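You operate a simulated robot arm through the tools that you are given. There is no shell and no other tool. Be economical: measure what you need, move in short steps, check, and stop when the job is done.

Carry out the task below with a simulated robot arm. There is one attempt and no reset: what you move stays moved.

Task
Fetch the berries canister and stand it on top of the silver tape roll on the top of the bench. Open the extras drawer, fetch the coder from the shelf over the bench and set it in the inside of the extras drawer, then shut the drawer. Do these in any order. Set down upright: berries canister, coder.

It is judged by the outcome, as a careful person would: the job done as asked, and still so three seconds after it is handed in. It fails if anything else is knocked over, pushed out of place, dropped, spilled or broken.

Robot
A 6-joint arm with a two-finger parallel gripper on a trunk, on a base that drives. Base frame: it is fixed to the floor where the robot stands at the start and does not move with it; the origin is under the middle of the robot, x ahead of it, y to its left, z up. Units: m, rad, N and s.
Its first joint turns from -2.897 to 2.897 rad. Places, roughly: coder [1, -0.75, 1.25]; extras drawer [0.8, -1.1, 0.7]; inside of the extras drawer [0.9, -1, 0.6]; tape roll [0.75, -1.25, 0.75]. Payload 3.91 kg.
Tool frame: the origin (TCP) lies between the finger pads and is the grasp point; the fingertips stand 0.03 m ahead of it; z points along the fingers, y is the line along which they close. The gripper opens to 0.11 m. The fingers are 0.02 m wide and 0.01 m thick; the gripper's body (0.048 by 0.112 m) begins 0.055 m behind the TCP.
Orientation is that of the tool frame in the base frame, as a unit quaternion [x, y, z, w]. With the fingers straight down and closing along the base's y, the tool's x points along the base's -x, its y along +y and its z along -z.

Tools
- The arm moves only by the tool apply_moves. Its argument "series" is a list of rows, each a list of 7 numbers: the shift along the tool's x, y, z in m, then the turn, a rotation vector about the tool's x, y, z in degrees, then the gripper command, from -1 (fully open) to 1 (shut), values between in proportion. In form: [[tx, ty, tz, ax, ay, az, grip], ...]. A call has 1 to 12 rows; each row shifts and turns the commanded pose from where the row before left it, along the tool's axes as they then stand. A row lasts 0.2 s, in which the tool goes at most 0.05 m and 0.15 rad; a call with a longer step from one row to the next is refused whole, and so is a gripper value outside its range. A pose out of reach is approached as far as the arm can. The call stops where the force on the tool passes 40 N (or 10 N more than at its start, if that is more) or the arm is blocked; 0.2 s more then pass. Each finger travels about 0.153 m/s and halts on what it meets, pressing with about 40 N; the grip force reading is that of the motor and also rises with nothing between the fingers. The clock runs only during rows and for 0.2 s after the last one: add rows that do not move to give the fingers time. The reply holds the time, the measured pose of the TCP, the force on the tool along the base axes, the opening and the grip force, in the units named above and with some noise, with the torque about the TCP (base axes, N m) and any sound that the robot's microphone picked up, and new pictures: "views" is both (left out), scene, wrist or none.
- Cameras (640 x 400 px; columns grow to the right, rows downward): "scene" is now at [0.1836, 0.1601, 1.3852]; the picture's right is [-0.81, -0.59, 0.00], its down [-0.25, 0.34, -0.91] and it looks along [0.54, -0.73, -0.42] (base axes); focal length 214 px, centre (320, 200). "wrist" rides on the gripper at [0.072, 0.017, -0.103] in the tool frame; the picture's right is [-0.23, 0.97, 0.00], its down [-0.76, -0.18, -0.62] and it looks along [-0.61, -0.14, 0.78] (tool axes); focal length 222 px, centre (320, 200). There is no depth. A picture from a camera that has moved, and an enlarged one, comes with that camera's place and axes in the base frame and with its lens.
- base_move(legs): drives the robot by 1 to 6 legs, each [ahead, turn to the left] in m and rad, along the robot's own axes; the way and the turn of a leg run together, so that a leg with both is an arc; at most 1.5 m and 3.142 rad a leg. The arm and the cameras ride along, it lands a little off, and it stops where it bumps. It gives what a move gives, and a new picture of the scene camera.
- aim_head(pan, tilt): turns the head with the scene camera to pan (to the left, within 2.094 rad either way) and tilt (down, from -0.506 to 1.204), counted from straight ahead of the robot. It gives what a move gives, and a new picture of the scene camera.
- zoom(camera, box): a new picture of the part [left, top, right, bottom] of that camera's present view, enlarged. No time passes.
- hand_in(): hands the job in; it is judged then, once.

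Go step by step. Nothing tells you exact positions but the pictures and the camera data: compare them with the known pose of the tool, close in by small moves and look again before you grip or let go. The budget is 165 turns and 260 pictures, counting those below and the enlarged ones. Unless the task says otherwise, let go and move clear before handing in, and close with one line.

The tools are called after "Emit:" as name(argument=value, ...) on one line, values as JSON. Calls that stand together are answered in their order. apply_moves: Moves the arm, as the interface text tells. Its arguments: {"type":"object","properties":{"series":{"type":"array","items":{"type":"array","items":{"type":"number"}}},"views":{"type":"string","enum":["both","scene","wrist","none"]}},"required":["series"]} The other tools are called the same way: base_move (legs) drives the base; aim_head (pan, tilt) turns the head that bears the scene camera; zoom (camera, box) takes an enlarged picture of a part of a camera's view; hand_in () hands the job in.

At the start:

```text
t: 0.0
tool_pos: [0.3539, -0.4088, 1.4159]
ee_rot: [-0.001, 1.0, 0.0, 0.0]
force: [-0.7, -0.2, -0.2]
moment: [0.02, 0.0, 0.02]
finger_gap: 0.11
grasp_force: 0.0
robot x, y, heading: [-0.0002, 0.0029, 0.0]
head pan, tilt: [-0.939, 0.431]
```

scene: 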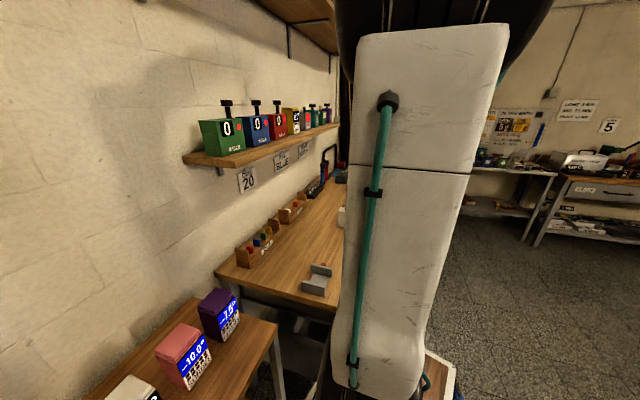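
wrist: 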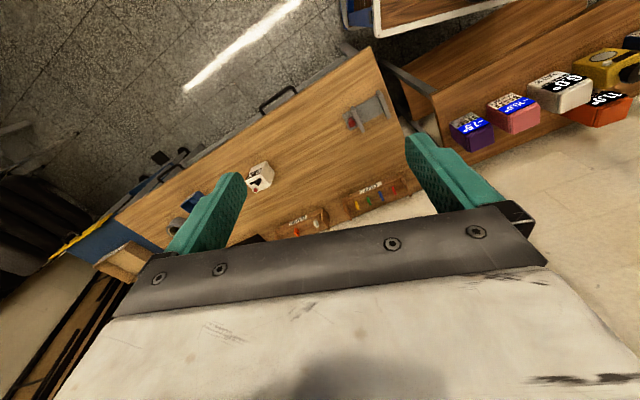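

The arm blocks much of the scene view; the bench with shelf runs along the wall to the front-right. I'll zoom in and look around with the head.

Emit:
zoom(camera="scene", box=[180, 80, 360, 320])

Emit:
zoom(camera="wrist", box=[100, 30, 450, 270])

Emit:
aim_head(pan=-1.6, tilt=0.5)

```text
1.67 times, centred on (270, 200) of scene
camera zoom: at [0.1836, 0.1601, 1.3852], right [-0.81, -0.59, 0.0], down [-0.25, 0.34, -0.91], along [0.54, -0.73, -0.42], focal length 358 px, centre (403, 200)
```

zoom: 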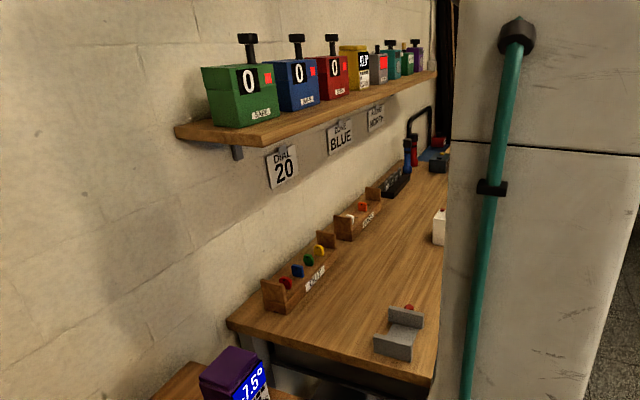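

```text
1.67 times, centred on (275, 150) of wrist
camera zoom: at [0.2799, -0.3913, 1.5201], right [0.23, 0.97, 0.0], down [0.76, -0.18, 0.62], along [0.61, -0.14, -0.78], focal length 370 px, centre (395, 283)
```

zoom: 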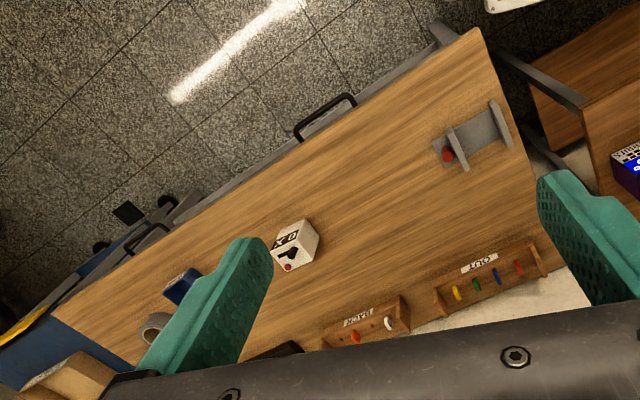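

```text
t: 1.0
tool_pos: [0.3539, -0.4072, 1.4173]
ee_rot: [0.0, 1.0, 0.0, 0.0]
force: [0.3, 0.0, 0.5]
moment: [0.01, -0.01, -0.01]
finger_gap: 0.1101
grasp_force: 0.0
robot x, y, heading: [0.0024, -0.001, -0.004]
head pan, tilt: [-1.6, 0.499]
camera scene: at [0.1266, 0.1436, 1.3789], right [-1.0, 0.03, 0.0], down [0.01, 0.48, -0.88], along [-0.03, -0.88, -0.48], focal length 214 px, centre (320, 200)
```

scene: 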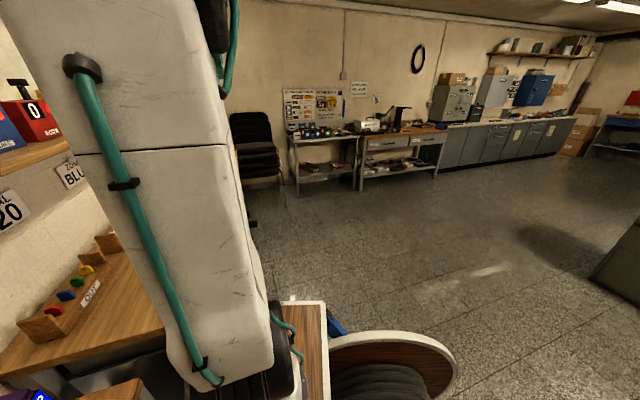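

The arm's still in the way, so I'll look at other directions to find the canister.

Emit:
aim_head(pan=-0.2, tilt=0.5)

Emit:
aim_head(pan=1.2, tilt=0.5)

```text
t: 2.6
tool_pos: [0.3534, -0.4072, 1.4159]
ee_rot: [0.0, 1.0, 0.0, 0.0]
force: [0.4, -0.1, 0.5]
moment: [0.02, 0.0, 0.0]
finger_gap: 0.1101
grasp_force: 0.0
robot x, y, heading: [0.0025, 0.0026, 0.002]
head pan, tilt: [-0.201, 0.499]
camera scene: at [0.2184, 0.2163, 1.3789], right [-0.2, -0.98, 0.0], down [-0.47, 0.1, -0.88], along [0.86, -0.18, -0.48], focal length 214 px, centre (320, 200)
```

scene: 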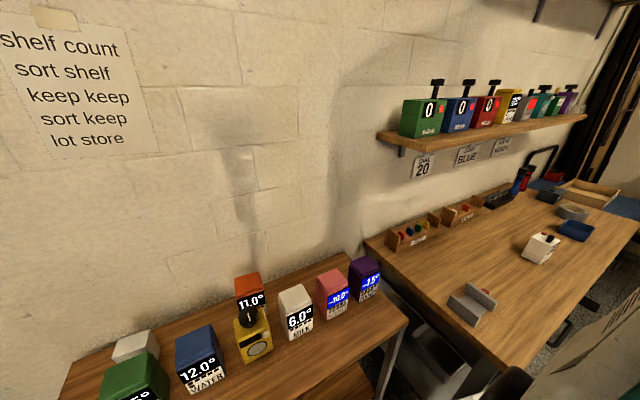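

```text
t: 4.1
tool_pos: [0.3518, -0.4079, 1.4159]
ee_rot: [0.0, 1.0, 0.0, -0.001]
force: [0.1, 0.1, 0.4]
moment: [0.0, -0.03, 0.01]
finger_gap: 0.1099
grasp_force: 0.0
robot x, y, heading: [0.0006, -0.0022, -0.003]
head pan, tilt: [1.201, 0.499]
camera scene: at [0.1622, 0.3193, 1.3789], right [0.93, -0.36, 0.0], down [-0.17, -0.45, -0.88], along [0.32, 0.82, -0.48], focal length 214 px, centre (320, 200)
```

scene: 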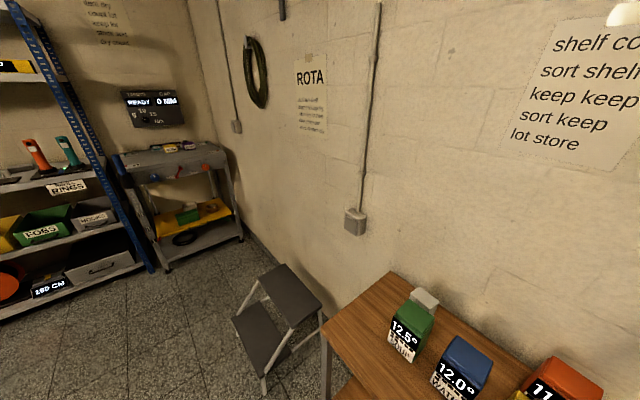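

Emit:
aim_head(pan=0.15, tilt=0.7)

Emit:
zoom(camera="scene", box=[180, 150, 520, 370])

Emit:
aim_head(pan=-0.5, tilt=0.35)

Emit:
zoom(camera="scene", box=[200, 60, 500, 260])

```text
t: 5.4
tool_pos: [0.3532, -0.4076, 1.4181]
ee_rot: [0.0, 1.0, 0.0, 0.001]
force: [0.1, 0.2, -0.3]
moment: [-0.01, 0.01, 0.01]
finger_gap: 0.1099
grasp_force: 0.2
robot x, y, heading: [-0.0008, -0.0001, 0.003]
head pan, tilt: [0.15, 0.7]
camera scene: at [0.2132, 0.2473, 1.3612], right [0.15, -0.99, 0.0], down [-0.64, -0.1, -0.77], along [0.76, 0.12, -0.64], focal length 214 px, centre (320, 200)
```

scene: 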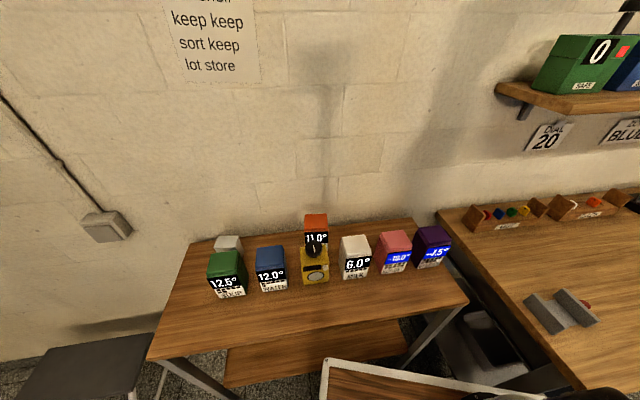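

```text
1.82 times, centred on (350, 260) of scene
camera zoom: at [0.2132, 0.2473, 1.3612], right [0.15, -0.99, 0.0], down [-0.64, -0.1, -0.77], along [0.76, 0.12, -0.64], focal length 390 px, centre (266, 91)
```

zoom: 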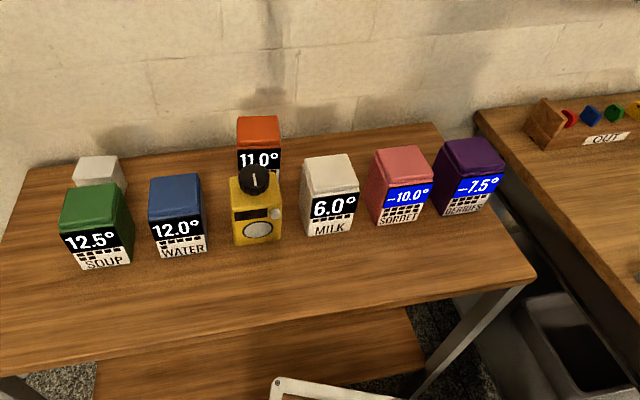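

```text
t: 6.4
tool_pos: [0.3537, -0.4075, 1.4165]
ee_rot: [0.001, 1.0, 0.0, 0.001]
force: [-0.3, 0.7, 0.2]
moment: [0.01, 0.01, 0.02]
finger_gap: 0.1101
grasp_force: 0.1
robot x, y, heading: [0.0004, 0.0056, -0.001]
head pan, tilt: [-0.499, 0.351]
camera scene: at [0.211, 0.19, 1.3925], right [-0.48, -0.88, 0.0], down [-0.3, 0.16, -0.94], along [0.82, -0.45, -0.34], focal length 214 px, centre (320, 200)
```

scene: 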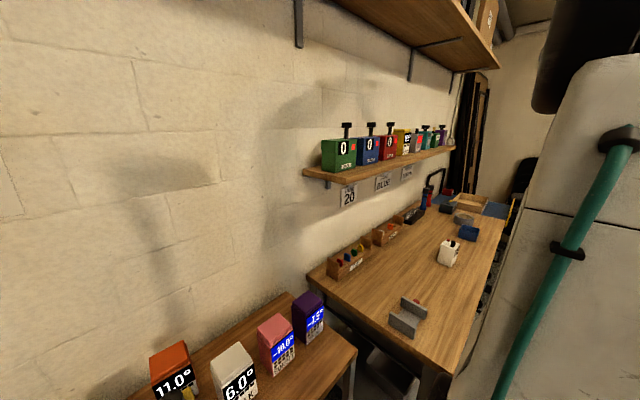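

```text
2.00 times, centred on (350, 160) of scene
camera zoom: at [0.211, 0.19, 1.3925], right [-0.48, -0.88, 0.0], down [-0.3, 0.16, -0.94], along [0.82, -0.45, -0.34], focal length 429 px, centre (260, 280)
```

zoom: 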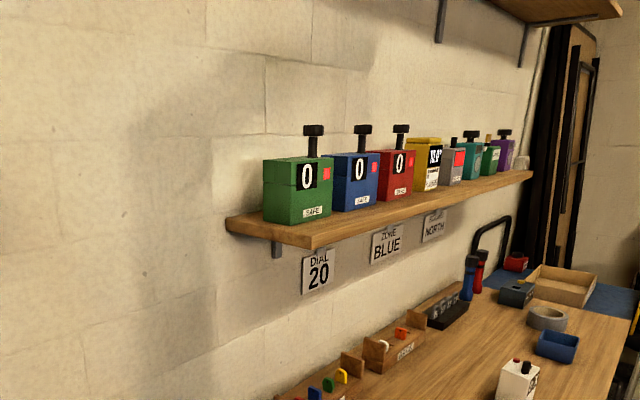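

The purple BERRIES canister is on the left table, near (0.65, 0.0), with its top at about z≈0.9. The bench runs rotated about 17° to the base. I'll bring the tool above the canister for a closer look.

Emit:
apply_moves(series=[[-0.0205, 0.037, 0.0196, 0, 0, 0, -1], [-0.0205, 0.037, 0.0196, 0, 0, 0, -1], [-0.0205, 0.037, 0.0196, 0, 0, 0, -1], [-0.0205, 0.037, 0.0196, 0, 0, 0, -1], [-0.0205, 0.037, 0.0196, 0, 0, 0, -1], [-0.0205, 0.037, 0.0196, 0, 0, 0, -1], [-0.0205, 0.037, 0.0196, 0, 0, 0, -1], [-0.0205, 0.037, 0.0196, 0, 0, 0, -1], [-0.0205, 0.037, 0.0196, 0, 0, 0, -1], [-0.0205, 0.037, 0.0196, 0, 0, 0, -1], [-0.0205, 0.037, 0.0196, 0, 0, 0, -1]])

Emit:
zoom(camera="scene", box=[310, 110, 480, 210])

```text
t: 8.8
tool_pos: [0.5782, 0.0003, 1.2004]
ee_rot: [0.0, 1.0, 0.0, 0.0]
force: [0.3, 0.6, -0.2]
moment: [0.0, 0.01, 0.01]
finger_gap: 0.11
grasp_force: 0.1
robot x, y, heading: [-0.0012, 0.0008, -0.0]
head pan, tilt: [-0.499, 0.351]
camera scene: at [0.2106, 0.1898, 1.3926], right [-0.48, -0.88, 0.0], down [-0.3, 0.16, -0.94], along [0.82, -0.45, -0.34], focal length 214 px, centre (320, 200)
camera wrist: at [0.5044, 0.0173, 1.304], right [0.23, 0.97, 0.0], down [0.76, -0.18, 0.62], along [0.61, -0.14, -0.78], focal length 222 px, centre (320, 200)
```

scene: 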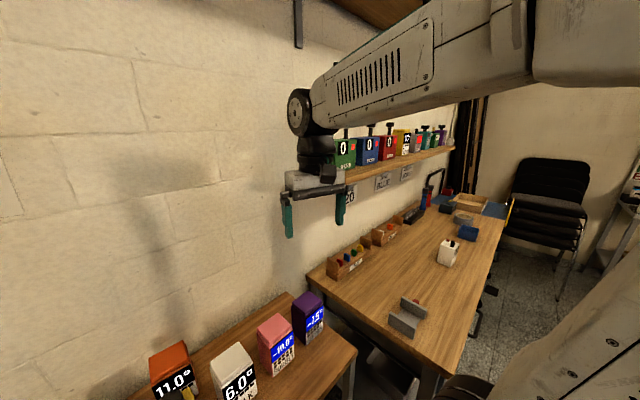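
wrist: 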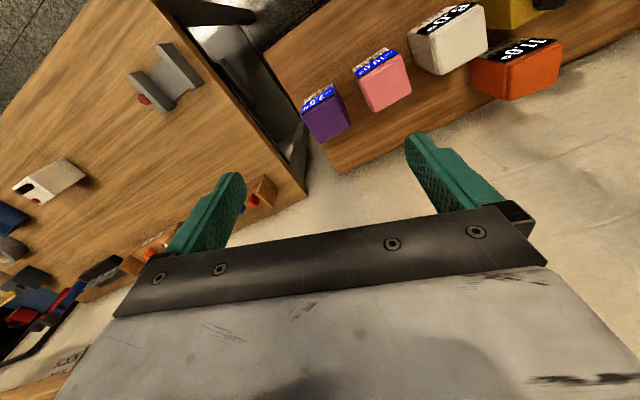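

```text
3.76 times, centred on (395, 160) of scene
camera zoom: at [0.2106, 0.1898, 1.3926], right [-0.48, -0.88, 0.0], down [-0.3, 0.16, -0.94], along [0.82, -0.45, -0.34], focal length 807 px, centre (38, 351)
```

zoom: 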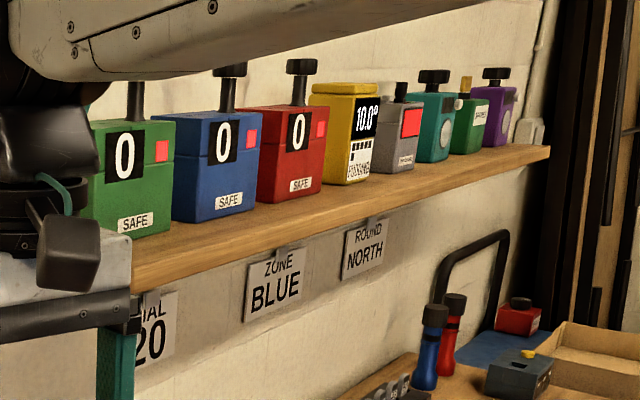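

Emit:
zoom(camera="wrist", box=[260, 30, 460, 180])

Emit:
aim_head(pan=0.0, tilt=0.75)

Emit:
zoom(camera="scene", box=[310, 160, 450, 250])

```text
2.67 times, centred on (360, 105) of wrist
camera zoom: at [0.5044, 0.0173, 1.304], right [0.23, 0.97, 0.0], down [0.76, -0.18, 0.62], along [0.61, -0.14, -0.78], focal length 592 px, centre (213, 453)
```

zoom: 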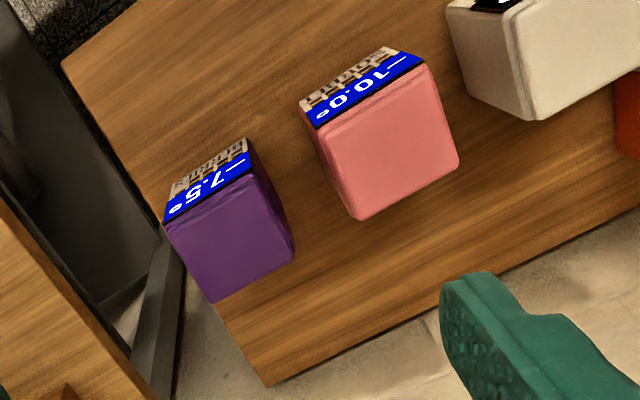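

```text
t: 9.8
tool_pos: [0.5785, 0.0008, 1.2006]
ee_rot: [-0.001, 1.0, 0.0, 0.0]
force: [0.6, 1.0, 0.1]
moment: [-0.02, 0.02, 0.0]
finger_gap: 0.1101
grasp_force: 0.0
robot x, y, heading: [-0.002, -0.0031, 0.002]
head pan, tilt: [0.0, 0.75]
camera scene: at [0.2121, 0.2345, 1.357], right [0.0, -1.0, 0.0], down [-0.68, 0.0, -0.73], along [0.73, 0.0, -0.68], focal length 214 px, centre (320, 200)
```

scene: 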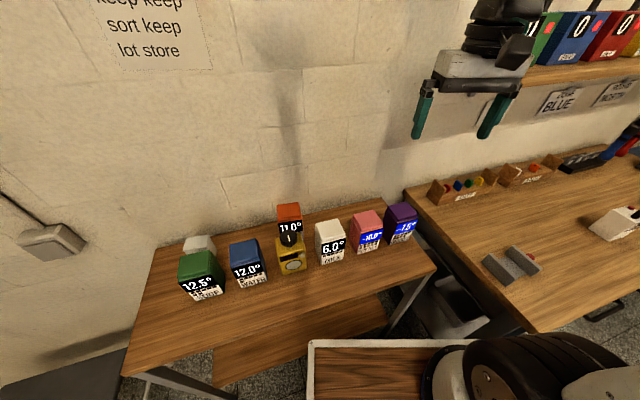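

```text
4.44 times, centred on (380, 205) of scene
camera zoom: at [0.2121, 0.2345, 1.357], right [0.0, -1.0, 0.0], down [-0.68, 0.0, -0.73], along [0.73, 0.0, -0.68], focal length 953 px, centre (53, 178)
```

zoom: 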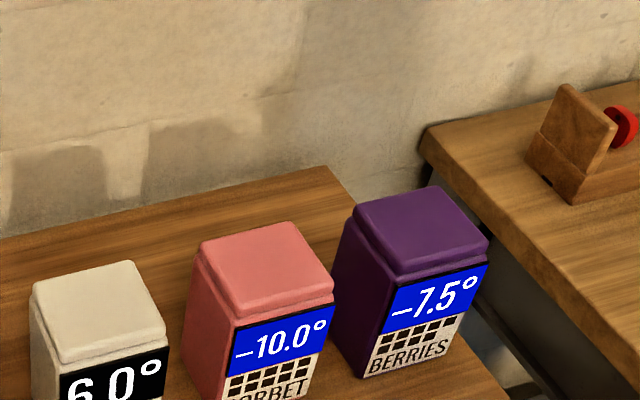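

Berries centre comes out at about (0.640, -0.002), top z≈0.908, and about 0.065 square, rotated 17° with the bench. I'll move above it, turn 17°, and check.

Emit:
apply_moves(series=[[-0.0155, -0.0007, 0.0375, 0, 0, 0, -1], [-0.0155, -0.0007, 0.0375, 0, 0, 0, -1], [-0.0155, -0.0007, 0.0375, 0, 0, 0, -1], [-0.0155, -0.0007, 0.0375, 0, 0, 0, -1], [0, 0, 0, 0, 0, -5.8, -1], [0, 0, 0, 0, 0, -5.8, -1], [0, 0, 0, 0, 0, -5.7, -1]])

Emit:
zoom(camera="wrist", box=[200, 80, 440, 230])

Emit:
zoom(camera="scene", box=[310, 110, 470, 260])

```text
t: 11.4
tool_pos: [0.6415, -0.0014, 1.0508]
ee_rot: [-0.152, 0.988, 0.0, 0.0]
force: [0.0, 0.4, -0.5]
moment: [0.02, 0.0, 0.02]
finger_gap: 0.1102
grasp_force: 0.1
robot x, y, heading: [-0.0014, -0.0023, 0.001]
head pan, tilt: [0.0, 0.75]
camera scene: at [0.2121, 0.2346, 1.3569], right [0.0, -1.0, 0.0], down [-0.68, 0.0, -0.73], along [0.73, 0.0, -0.68], focal length 214 px, centre (320, 200)
camera wrist: at [0.5658, -0.009, 1.1542], right [-0.07, 1.0, 0.0], down [0.78, 0.06, 0.62], along [0.62, 0.05, -0.78], focal length 222 px, centre (320, 200)
```

scene: 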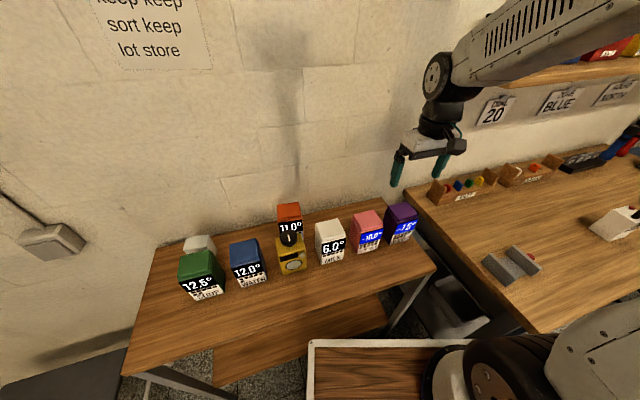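
wrist: 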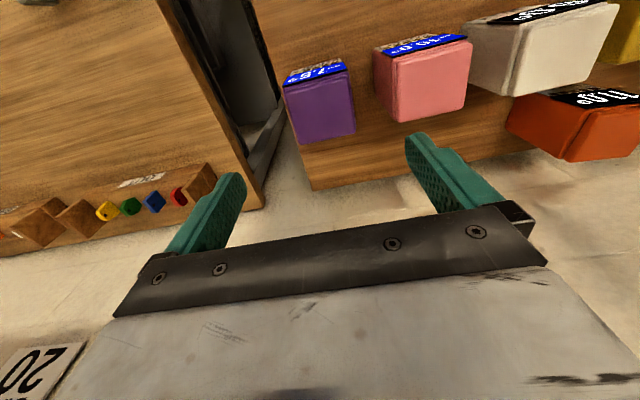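

```text
2.67 times, centred on (320, 155) of wrist
camera zoom: at [0.5658, -0.009, 1.1542], right [-0.07, 1.0, 0.0], down [0.78, 0.06, 0.62], along [0.62, 0.05, -0.78], focal length 592 px, centre (320, 320)
```

zoom: 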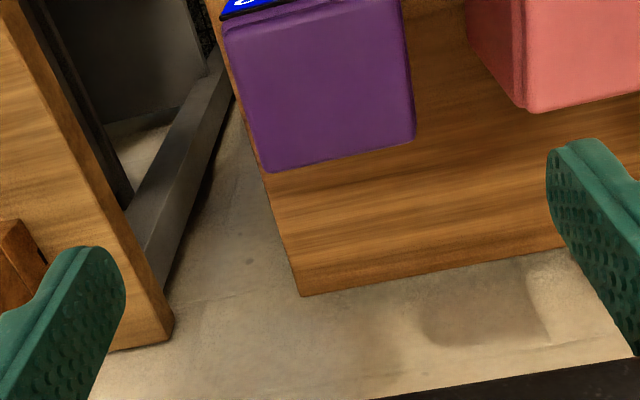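

```text
2.67 times, centred on (390, 185) of scene
camera zoom: at [0.2121, 0.2346, 1.3569], right [0.0, -1.0, 0.0], down [-0.68, 0.0, -0.73], along [0.73, 0.0, -0.68], focal length 572 px, centre (133, 240)
```

zoom: 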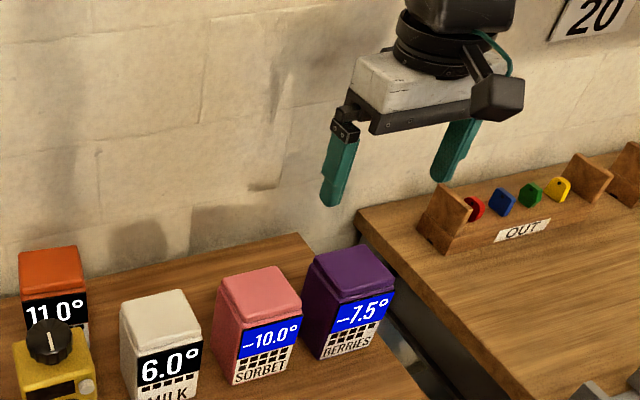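

The jaws are aligned with the canister sides. I'll narrow them a little, descend, and close.

Emit:
apply_moves(series=[[0, 0.002, 0.035, 0, 0, 0, -0.64], [0, 0, 0.035, 0, 0, 0, -0.64], [0, 0, 0.035, 0, 0, 0, -0.64], [0, 0, 0.035, 0, 0, 0, -0.64], [0, 0, 0.033, 0, 0, 0, -0.64], [0, 0, 0, 0, 0, 0, -0.64]])

Emit:
zoom(camera="scene", box=[330, 130, 450, 270])

```text
t: 12.8
tool_pos: [0.6401, -0.0001, 0.8755]
ee_rot: [-0.151, 0.989, 0.0, 0.0]
force: [-0.5, 0.5, -0.4]
moment: [-0.03, -0.01, -0.03]
finger_gap: 0.0902
grasp_force: 0.0
robot x, y, heading: [0.0005, -0.0011, -0.002]
head pan, tilt: [0.0, 0.75]
camera scene: at [0.2121, 0.2346, 1.3569], right [0.0, -1.0, 0.0], down [-0.68, 0.0, -0.73], along [0.73, 0.0, -0.68], focal length 214 px, centre (320, 200)
camera wrist: at [0.5657, -0.0067, 0.9797], right [-0.07, 1.0, 0.0], down [0.78, 0.06, 0.62], along [0.62, 0.05, -0.78], focal length 222 px, centre (320, 200)
```

scene: 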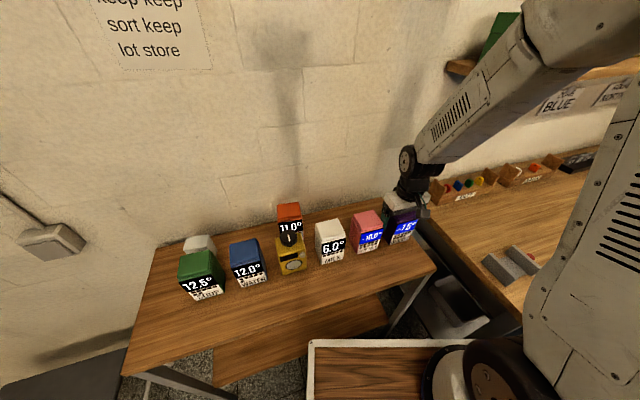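
wrist: 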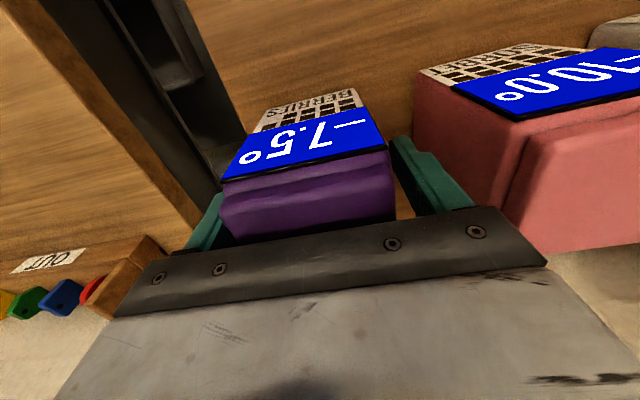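

```text
2.86 times, centred on (390, 200) of scene
camera zoom: at [0.2121, 0.2346, 1.3569], right [0.0, -1.0, 0.0], down [-0.68, 0.0, -0.73], along [0.73, 0.0, -0.68], focal length 613 px, centre (120, 200)
```

zoom: 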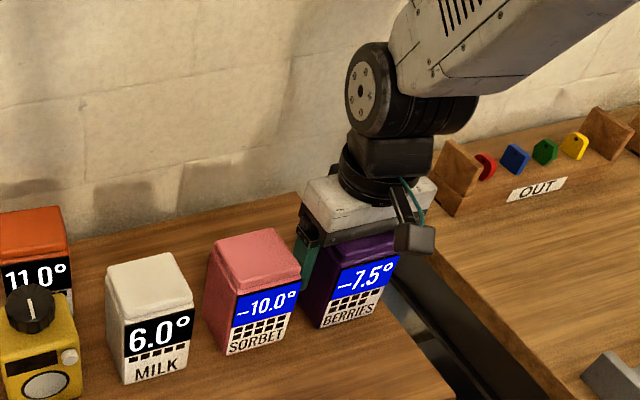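

Fingers straddle it. I'll close and lift straight up.

Emit:
apply_moves(series=[[0, 0, 0, 0, 0, 0, 1], [0, 0, 0, 0, 0, 0, 1], [0, 0, 0, 0, 0, 0, 1], [0, 0, -0.02, 0, 0, 0, 1], [0, 0, -0.04, 0, 0, 0, 1], [0, 0, -0.045, 0, 0, 0, 1], [0, 0, -0.045, 0, 0, 0, 1], [0, 0, -0.045, 0, 0, 0, 1], [0, 0, -0.045, 0, 0, 0, 1], [0, 0, -0.045, 0, 0, 0, 1]])

```text
t: 15.0
tool_pos: [0.6406, -0.0023, 1.1654]
ee_rot: [-0.15, 0.989, -0.001, 0.0]
force: [0.4, -0.4, -5.9]
moment: [0.01, 0.0, 0.04]
finger_gap: 0.0699
grasp_force: 40.3
robot x, y, heading: [0.0022, -0.0005, -0.0]
head pan, tilt: [0.0, 0.75]
camera scene: at [0.2125, 0.2346, 1.3568], right [0.0, -1.0, 0.0], down [-0.68, 0.0, -0.73], along [0.73, 0.0, -0.68], focal length 214 px, centre (320, 200)
camera wrist: at [0.5659, -0.0086, 1.2694], right [-0.07, 1.0, 0.0], down [0.78, 0.06, 0.62], along [0.62, 0.05, -0.78], focal length 222 px, centre (320, 200)
```

scene: 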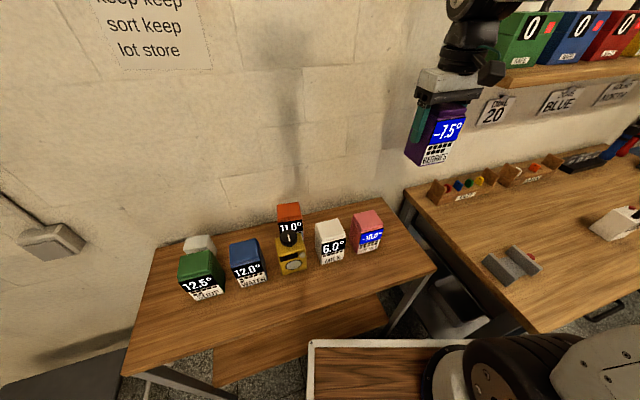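
wrist: 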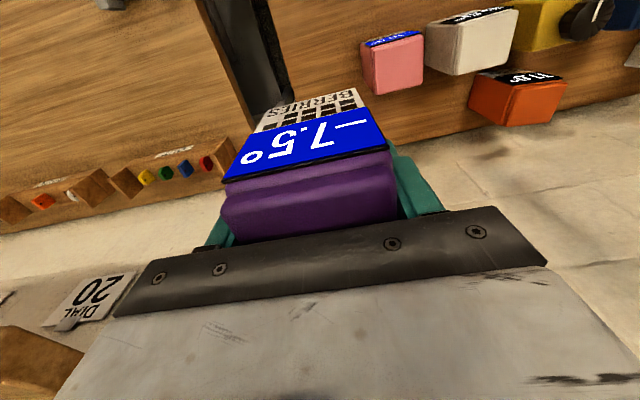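

Canister is held, 0.07 wide. Before driving, I'll look down at the floor and base footprint on the right side.

Emit:
aim_head(pan=-0.3, tilt=1.2)

Emit:
aim_head(pan=-1.5, tilt=1.0)

```text
t: 15.9
tool_pos: [0.641, -0.0024, 1.1659]
ee_rot: [-0.15, 0.989, 0.001, 0.001]
force: [0.0, 0.1, -5.8]
moment: [0.0, -0.01, -0.02]
finger_gap: 0.0699
grasp_force: 40.2
robot x, y, heading: [-0.0023, 0.0016, 0.003]
head pan, tilt: [-0.3, 1.201]
camera scene: at [0.1828, 0.2181, 1.3252], right [-0.3, -0.96, 0.0], down [-0.89, 0.28, -0.36], along [0.35, -0.11, -0.93], focal length 214 px, centre (320, 200)
```

scene: 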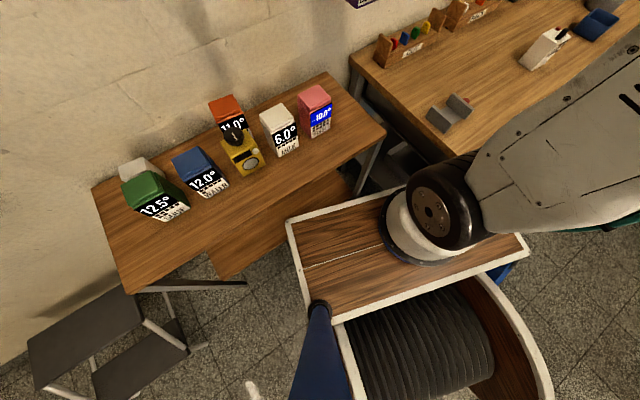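

```text
t: 17.3
tool_pos: [0.6414, -0.0021, 1.1662]
ee_rot: [-0.15, 0.989, 0.0, -0.001]
force: [-0.1, 0.4, -5.6]
moment: [-0.01, 0.02, 0.04]
finger_gap: 0.0699
grasp_force: 40.2
robot x, y, heading: [0.0001, 0.0021, 0.003]
head pan, tilt: [-1.499, 1.0]
camera scene: at [0.1344, 0.1651, 1.3378], right [-1.0, -0.07, 0.0], down [-0.06, 0.84, -0.54], along [0.04, -0.54, -0.84], focal length 214 px, centre (320, 200)
```

scene: 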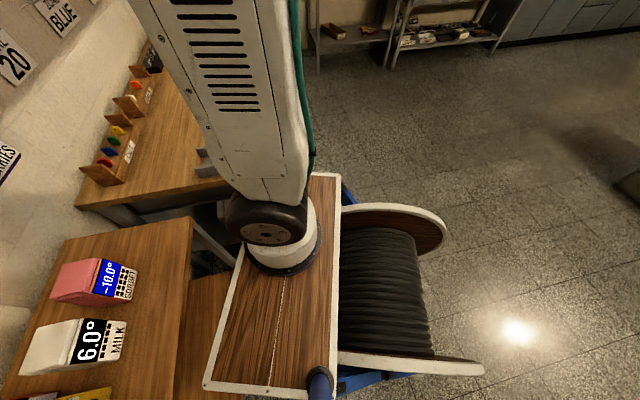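

The robot's body spans roughly x −0.3..0.35, y ±0.28, so I must back off before turning. Checking behind first.

Emit:
aim_head(pan=2.09, tilt=0.6)

Emit:
aim_head(pan=-2.09, tilt=0.6)

```text
t: 20.2
tool_pos: [0.6405, -0.0022, 1.1665]
ee_rot: [-0.151, 0.988, 0.0, -0.001]
force: [-0.1, -0.3, -5.2]
moment: [0.01, -0.02, -0.04]
finger_gap: 0.0698
grasp_force: 39.7
robot x, y, heading: [0.0003, -0.0042, 0.004]
head pan, tilt: [2.089, 0.6]
camera scene: at [0.0856, 0.3114, 1.3698], right [0.87, 0.5, 0.0], down [0.28, -0.49, -0.83], along [-0.41, 0.72, -0.56], focal length 214 px, centre (320, 200)
```

scene: 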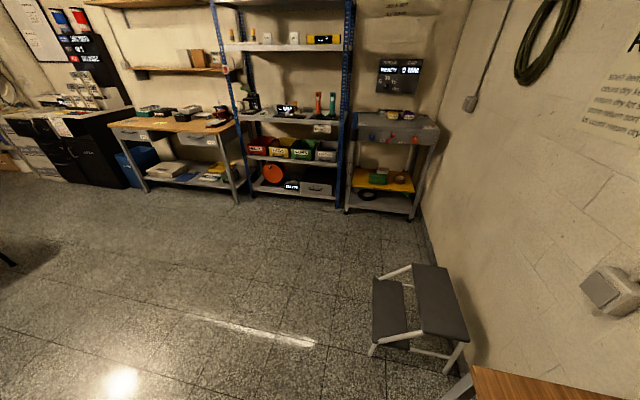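

```text
t: 23.6
tool_pos: [0.6406, -0.0028, 1.1663]
ee_rot: [-0.151, 0.989, 0.0, -0.001]
force: [0.4, 0.0, -6.0]
moment: [0.02, -0.03, 0.01]
finger_gap: 0.07
grasp_force: 39.4
robot x, y, heading: [-0.0007, -0.0003, -0.004]
head pan, tilt: [-2.089, 0.6]
camera scene: at [0.0856, 0.1578, 1.3698], right [-0.87, 0.5, 0.0], down [0.28, 0.49, -0.83], along [-0.41, -0.72, -0.56], focal length 214 px, centre (320, 200)
```

scene: 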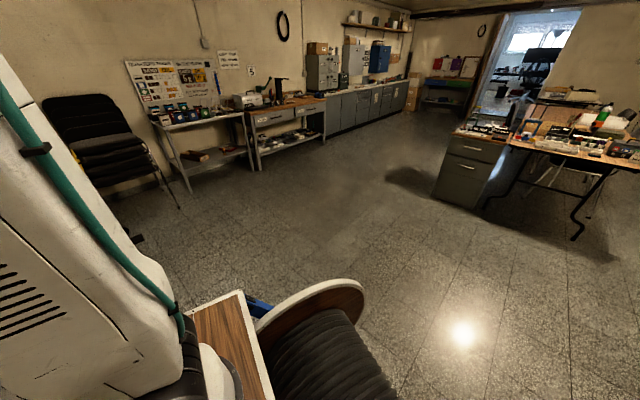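

The floor is open. I'll back off and turn along the bench, then drive partway.

Emit:
base_move(legs=[[-0.35, 0], [0, -1.44], [1.3, 0]])

Emit:
base_move(legs=[[0, 1.74]])

Emit:
aim_head(pan=0.0, tilt=0.6)

```text
t: 35.5
tool_pos: [-0.0861, -1.9085, 1.1658]
ee_rot: [0.535, 0.845, 0.0, 0.0]
force: [-0.5, -0.1, -5.0]
moment: [0.0, 0.0, 0.01]
finger_gap: 0.0701
grasp_force: 40.2
robot x, y, heading: [-0.1755, -1.2743, -1.434]
head pan, tilt: [-2.089, 0.6]
camera scene: at [-0.0067, -1.3373, 1.3698], right [0.37, 0.93, 0.0], down [0.53, -0.21, -0.83], along [-0.77, 0.3, -0.56], focal length 214 px, centre (320, 200)
```

scene: 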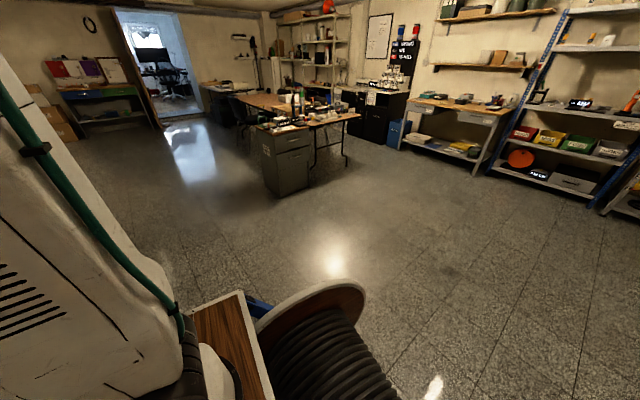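

```text
t: 40.0
tool_pos: [0.4415, -1.0977, 1.1657]
ee_rot: [-0.288, 0.958, 0.0, 0.0]
force: [0.1, -0.1, -4.5]
moment: [0.03, 0.04, 0.0]
finger_gap: 0.07
grasp_force: 39.6
robot x, y, heading: [-0.1739, -1.2714, 0.279]
head pan, tilt: [-2.089, 0.6]
camera scene: at [-0.1362, -1.0982, 1.3698], right [-0.97, 0.24, 0.0], down [0.13, 0.55, -0.83], along [-0.19, -0.8, -0.56], focal length 214 px, centre (320, 200)
```

scene: 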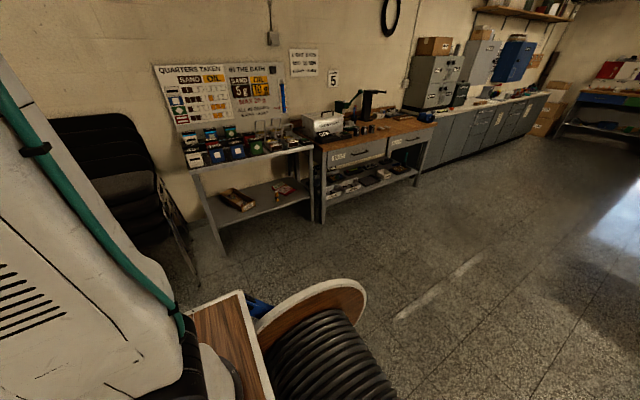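

```text
t: 42.0
tool_pos: [0.4415, -1.0991, 1.1652]
ee_rot: [-0.288, 0.958, 0.0, 0.0]
force: [0.1, 0.1, -4.7]
moment: [0.0, 0.03, -0.02]
finger_gap: 0.07
grasp_force: 39.7
robot x, y, heading: [-0.1728, -1.274, 0.283]
head pan, tilt: [0.0, 0.6]
camera scene: at [-0.0304, -0.9879, 1.3698], right [0.28, -0.96, 0.0], down [-0.54, -0.16, -0.82], along [0.79, 0.23, -0.57], focal length 214 px, centre (320, 200)
```

scene: 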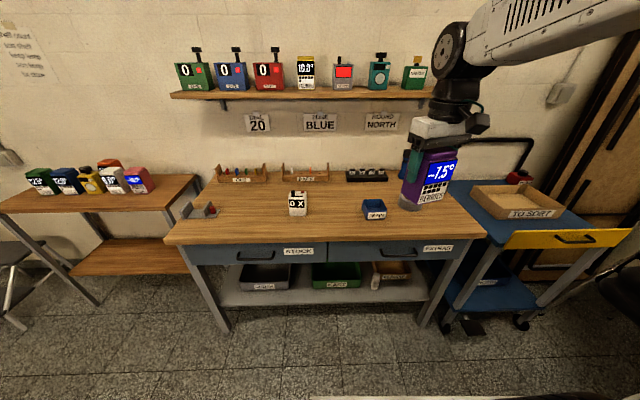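

Great view. The right drawer looks labelled EXTRAS; zooming to read the labels.

Emit:
zoom(camera="scene", box=[170, 40, 440, 140])

Emit:
zoom(camera="scene", box=[260, 140, 500, 290])

```text
2.37 times, centred on (305, 90) of scene
camera zoom: at [-0.0304, -0.9879, 1.3698], right [0.28, -0.96, 0.0], down [-0.54, -0.16, -0.82], along [0.79, 0.23, -0.57], focal length 508 px, centre (356, 461)
```

zoom: 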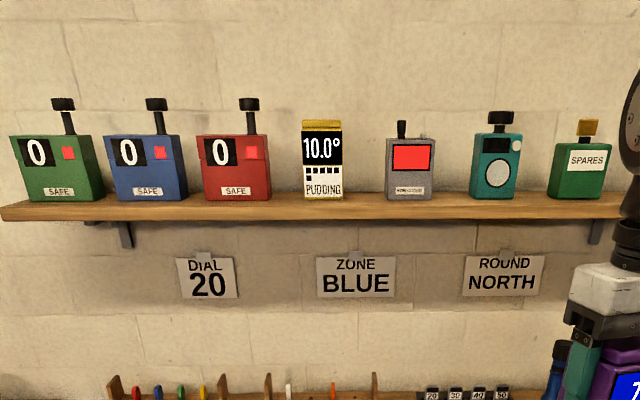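

```text
2.67 times, centred on (380, 215) of scene
camera zoom: at [-0.0304, -0.9879, 1.3698], right [0.28, -0.96, 0.0], down [-0.54, -0.16, -0.82], along [0.79, 0.23, -0.57], focal length 572 px, centre (160, 160)
```

zoom: 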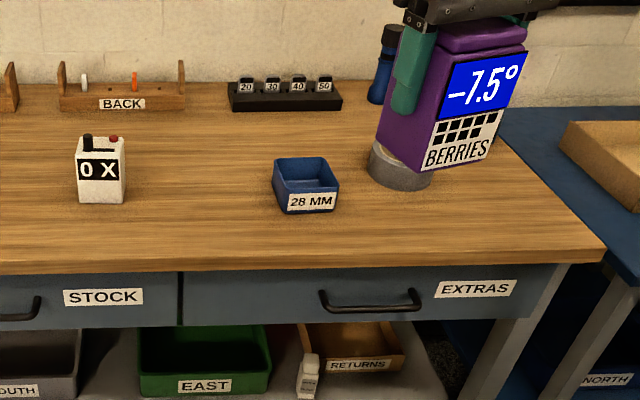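

The grey unit with the red screen looks like the coder; the right drawer is EXTRAS; the tape roll is partly behind the held canister. I'll drive 0.25 m closer.

Emit:
base_move(legs=[[0.25, 0]])

Emit:
zoom(camera="scene", box=[300, 150, 540, 300])

Emit:
apply_moves(series=[[0, 0, 0, 0, 0, 0, 1]], views="wrist")

```text
t: 43.9
tool_pos: [0.6873, -1.0315, 1.1651]
ee_rot: [-0.286, 0.958, 0.0, -0.001]
force: [0.2, 1.2, -4.7]
moment: [0.03, 0.0, 0.01]
finger_gap: 0.0698
grasp_force: 40.2
robot x, y, heading: [0.0732, -1.2067, 0.279]
head pan, tilt: [0.0, 0.6]
camera scene: at [0.2153, -0.9184, 1.3698], right [0.27, -0.96, 0.0], down [-0.54, -0.15, -0.82], along [0.79, 0.23, -0.57], focal length 214 px, centre (320, 200)
```

scene: 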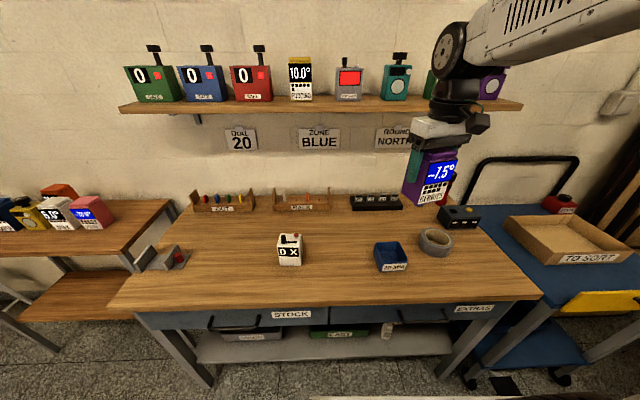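

```text
2.67 times, centred on (420, 225) of scene
camera zoom: at [0.2153, -0.9184, 1.3698], right [0.27, -0.96, 0.0], down [-0.54, -0.15, -0.82], along [0.79, 0.23, -0.57], focal length 572 px, centre (53, 133)
```

zoom: 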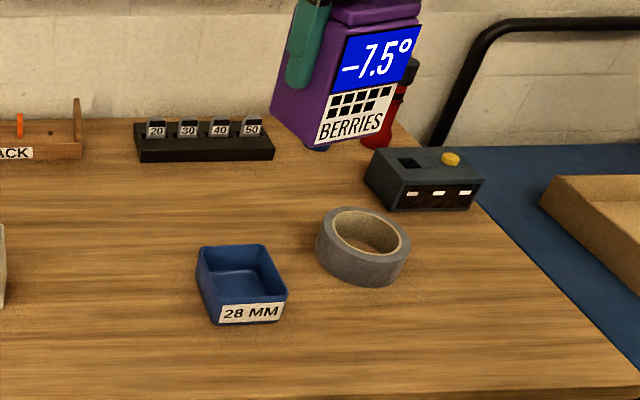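

```text
t: 44.3
tool_pos: [0.6872, -1.0315, 1.1642]
ee_rot: [-0.285, 0.958, -0.001, -0.001]
force: [0.2, -0.6, -5.6]
moment: [0.01, 0.0, 0.01]
finger_gap: 0.07
grasp_force: 39.5
robot x, y, heading: [0.0701, -1.2069, 0.268]
head pan, tilt: [0.0, 0.6]
camera wrist: at [0.6164, -1.0572, 1.2688], right [-0.34, 0.94, 0.0], down [0.74, 0.27, 0.62], along [0.58, 0.21, -0.78], focal length 222 px, centre (320, 200)
```

wrist: 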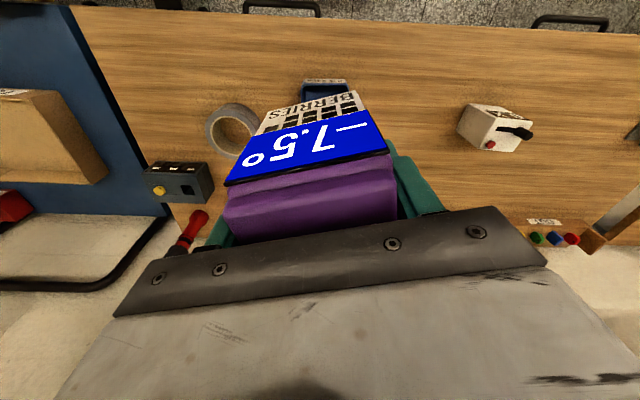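

The roll's inner hole might be close to the canister's diagonal, so I'll measure it carefully.

Emit:
zoom(camera="wrist", box=[190, 80, 270, 180])

Emit:
zoom(camera="scene", box=[400, 215, 470, 270])

Emit:
zoom(camera="scene", box=[390, 130, 480, 220])

```text
4.00 times, centred on (230, 130) of wrist
camera zoom: at [0.6164, -1.0572, 1.2688], right [-0.34, 0.94, 0.0], down [0.74, 0.27, 0.62], along [0.58, 0.21, -0.78], focal length 888 px, centre (680, 480)
```

zoom: 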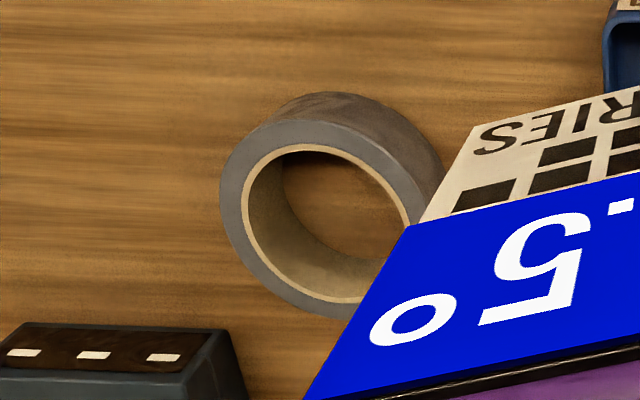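

```text
7.27 times, centred on (435, 242) of scene
camera zoom: at [0.2153, -0.9184, 1.3698], right [0.27, -0.96, 0.0], down [-0.54, -0.15, -0.82], along [0.79, 0.23, -0.57], focal length 1560 px, centre (-516, -109)
```

zoom: 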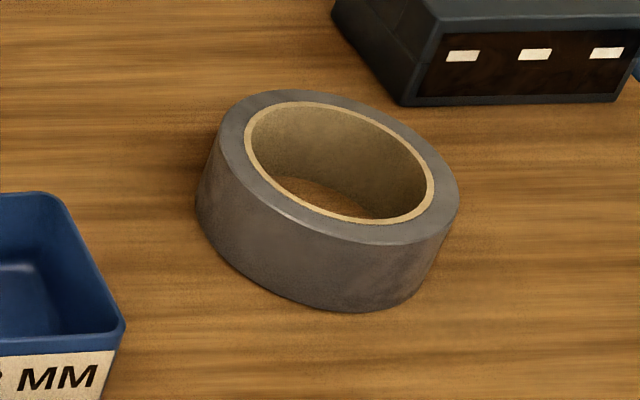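

```text
4.44 times, centred on (435, 175) of scene
camera zoom: at [0.2153, -0.9184, 1.3698], right [0.27, -0.96, 0.0], down [-0.54, -0.15, -0.82], along [0.79, 0.23, -0.57], focal length 953 px, centre (-191, 311)
```

zoom: 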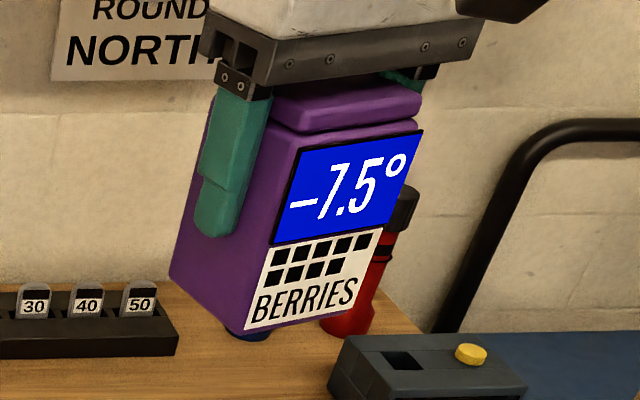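

Roll: OD≈0.113, hole≈0.085, top z≈0.825, centre ≈(0.836, −1.162). The canister needs centring within about 4 mm. I'll move above it and align with the bench.

Emit:
apply_moves(series=[[0, 0, 0, 0, 0, 7.9, 1], [0, 0, 0, 0, 0, 7.8, 1], [-0.0172, -0.0282, 0.0225, 0, 0, 0, 1], [-0.0172, -0.0282, 0.0225, 0, 0, 0, 1], [-0.0172, -0.0282, 0.0225, 0, 0, 0, 1], [-0.0172, -0.0282, 0.0225, 0, 0, 0, 1], [-0.0172, -0.0282, 0.0225, 0, 0, 0, 1], [-0.0172, -0.0282, 0.0225, 0, 0, 0, 1], [0, 0, 0, 0, 0, 0, 1]])

Emit:
zoom(camera="scene", box=[370, 150, 500, 290])

Emit:
zoom(camera="wrist", box=[220, 40, 420, 240])

```text
t: 46.3
tool_pos: [0.8375, -1.1604, 1.0317]
ee_rot: [-0.152, 0.988, 0.0, 0.0]
force: [0.2, 1.1, -5.0]
moment: [0.03, -0.01, -0.01]
finger_gap: 0.0699
grasp_force: 40.4
robot x, y, heading: [0.0733, -1.2044, 0.273]
head pan, tilt: [0.0, 0.6]
camera scene: at [0.2153, -0.9185, 1.3698], right [0.27, -0.96, 0.0], down [-0.54, -0.15, -0.82], along [0.79, 0.23, -0.57], focal length 214 px, centre (320, 200)
camera wrist: at [0.7619, -1.1666, 1.1348], right [-0.08, 1.0, 0.0], down [0.78, 0.06, 0.62], along [0.62, 0.05, -0.78], focal length 222 px, centre (320, 200)
```

scene: 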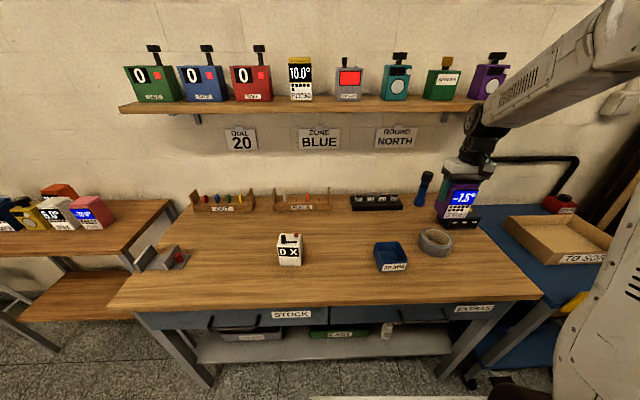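
wrist: 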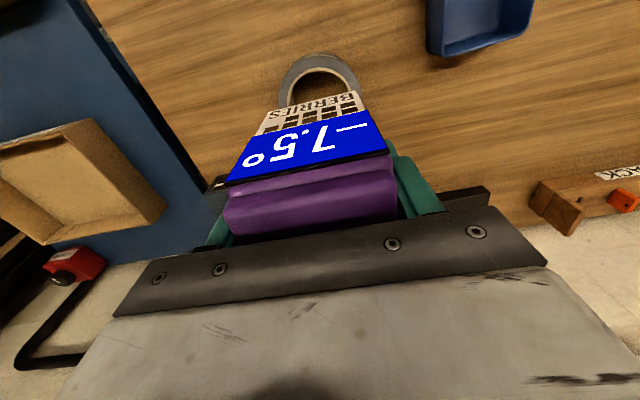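

```text
2.86 times, centred on (435, 220) of scene
camera zoom: at [0.2153, -0.9185, 1.3698], right [0.27, -0.96, 0.0], down [-0.54, -0.15, -0.82], along [0.79, 0.23, -0.57], focal length 613 px, centre (-9, 143)
```

zoom: 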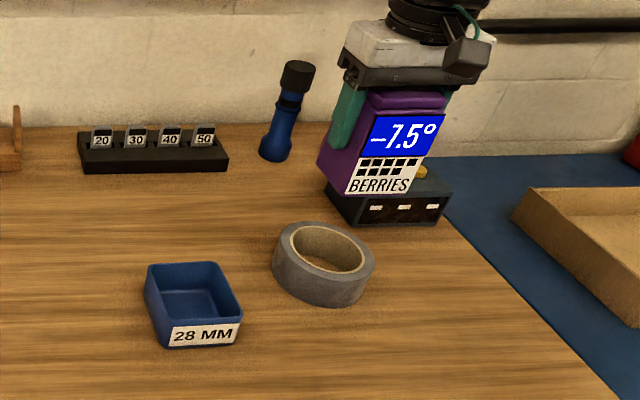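

```text
2.00 times, centred on (320, 140) of wrist
camera zoom: at [0.7619, -1.1666, 1.1348], right [-0.08, 1.0, 0.0], down [0.78, 0.06, 0.62], along [0.62, 0.05, -0.78], focal length 444 px, centre (320, 320)
```

zoom: 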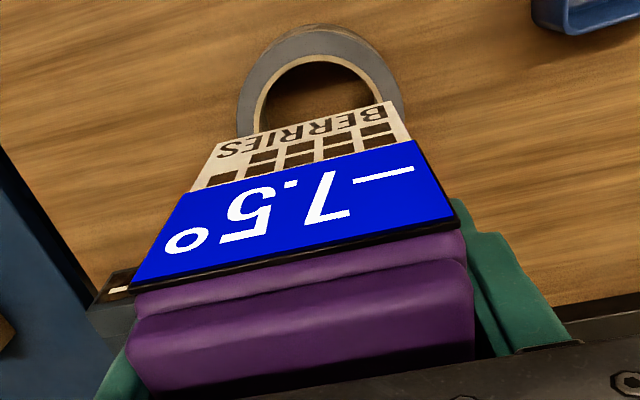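

Emit:
apply_moves(series=[[0, 0, 0.032, 0, 0, 0, 1], [0, 0, 0.032, 0, 0, 0, 1], [0, 0, 0.031, 0, 0, 0, 1], [0, 0, 0, 0, 0, 0, 1]])

Emit:
zoom(camera="scene", box=[390, 180, 490, 270])

Emit:
zoom(camera="wrist", box=[240, 30, 400, 190])

```text
t: 47.3
tool_pos: [0.8353, -1.1603, 0.935]
ee_rot: [-0.152, 0.988, 0.0, 0.001]
force: [-0.5, 0.0, -4.8]
moment: [0.02, 0.0, 0.02]
finger_gap: 0.0701
grasp_force: 40.6
robot x, y, heading: [0.0715, -1.2026, 0.278]
head pan, tilt: [0.0, 0.6]
camera scene: at [0.2153, -0.9185, 1.3698], right [0.27, -0.96, 0.0], down [-0.54, -0.15, -0.82], along [0.79, 0.23, -0.57], focal length 214 px, centre (320, 200)
camera wrist: at [0.7599, -1.1666, 1.0374], right [-0.08, 1.0, 0.0], down [0.78, 0.06, 0.62], along [0.62, 0.05, -0.78], focal length 222 px, centre (320, 200)
```

scene: 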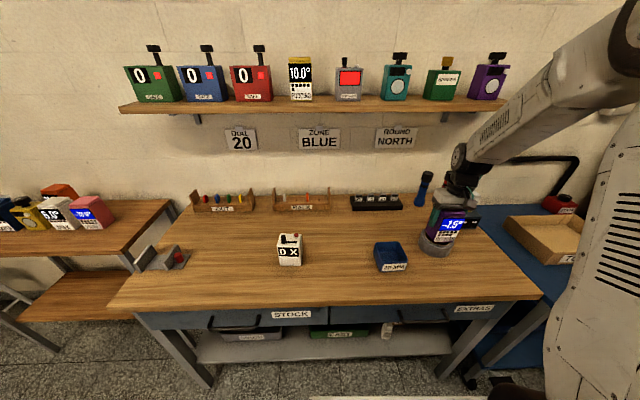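
wrist: 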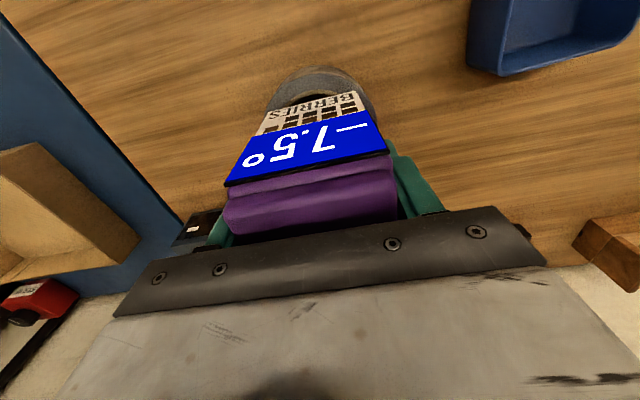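

```text
4.44 times, centred on (440, 225) of scene
camera zoom: at [0.2153, -0.9185, 1.3698], right [0.27, -0.96, 0.0], down [-0.54, -0.15, -0.82], along [0.79, 0.23, -0.57], focal length 953 px, centre (-213, 89)
```

zoom: 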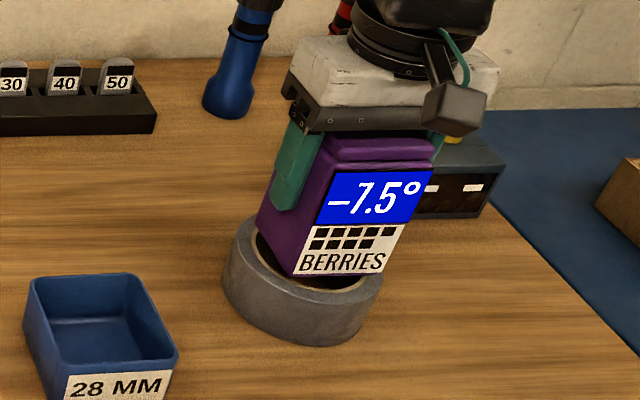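

```text
2.50 times, centred on (320, 110) of wrist
camera zoom: at [0.7599, -1.1666, 1.0374], right [-0.08, 1.0, 0.0], down [0.78, 0.06, 0.62], along [0.62, 0.05, -0.78], focal length 555 px, centre (320, 425)
```

zoom: 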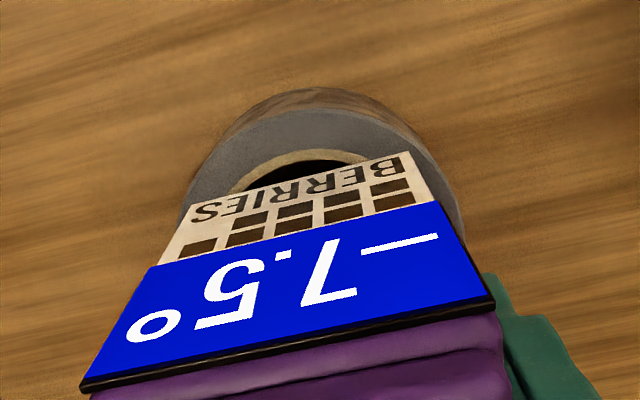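

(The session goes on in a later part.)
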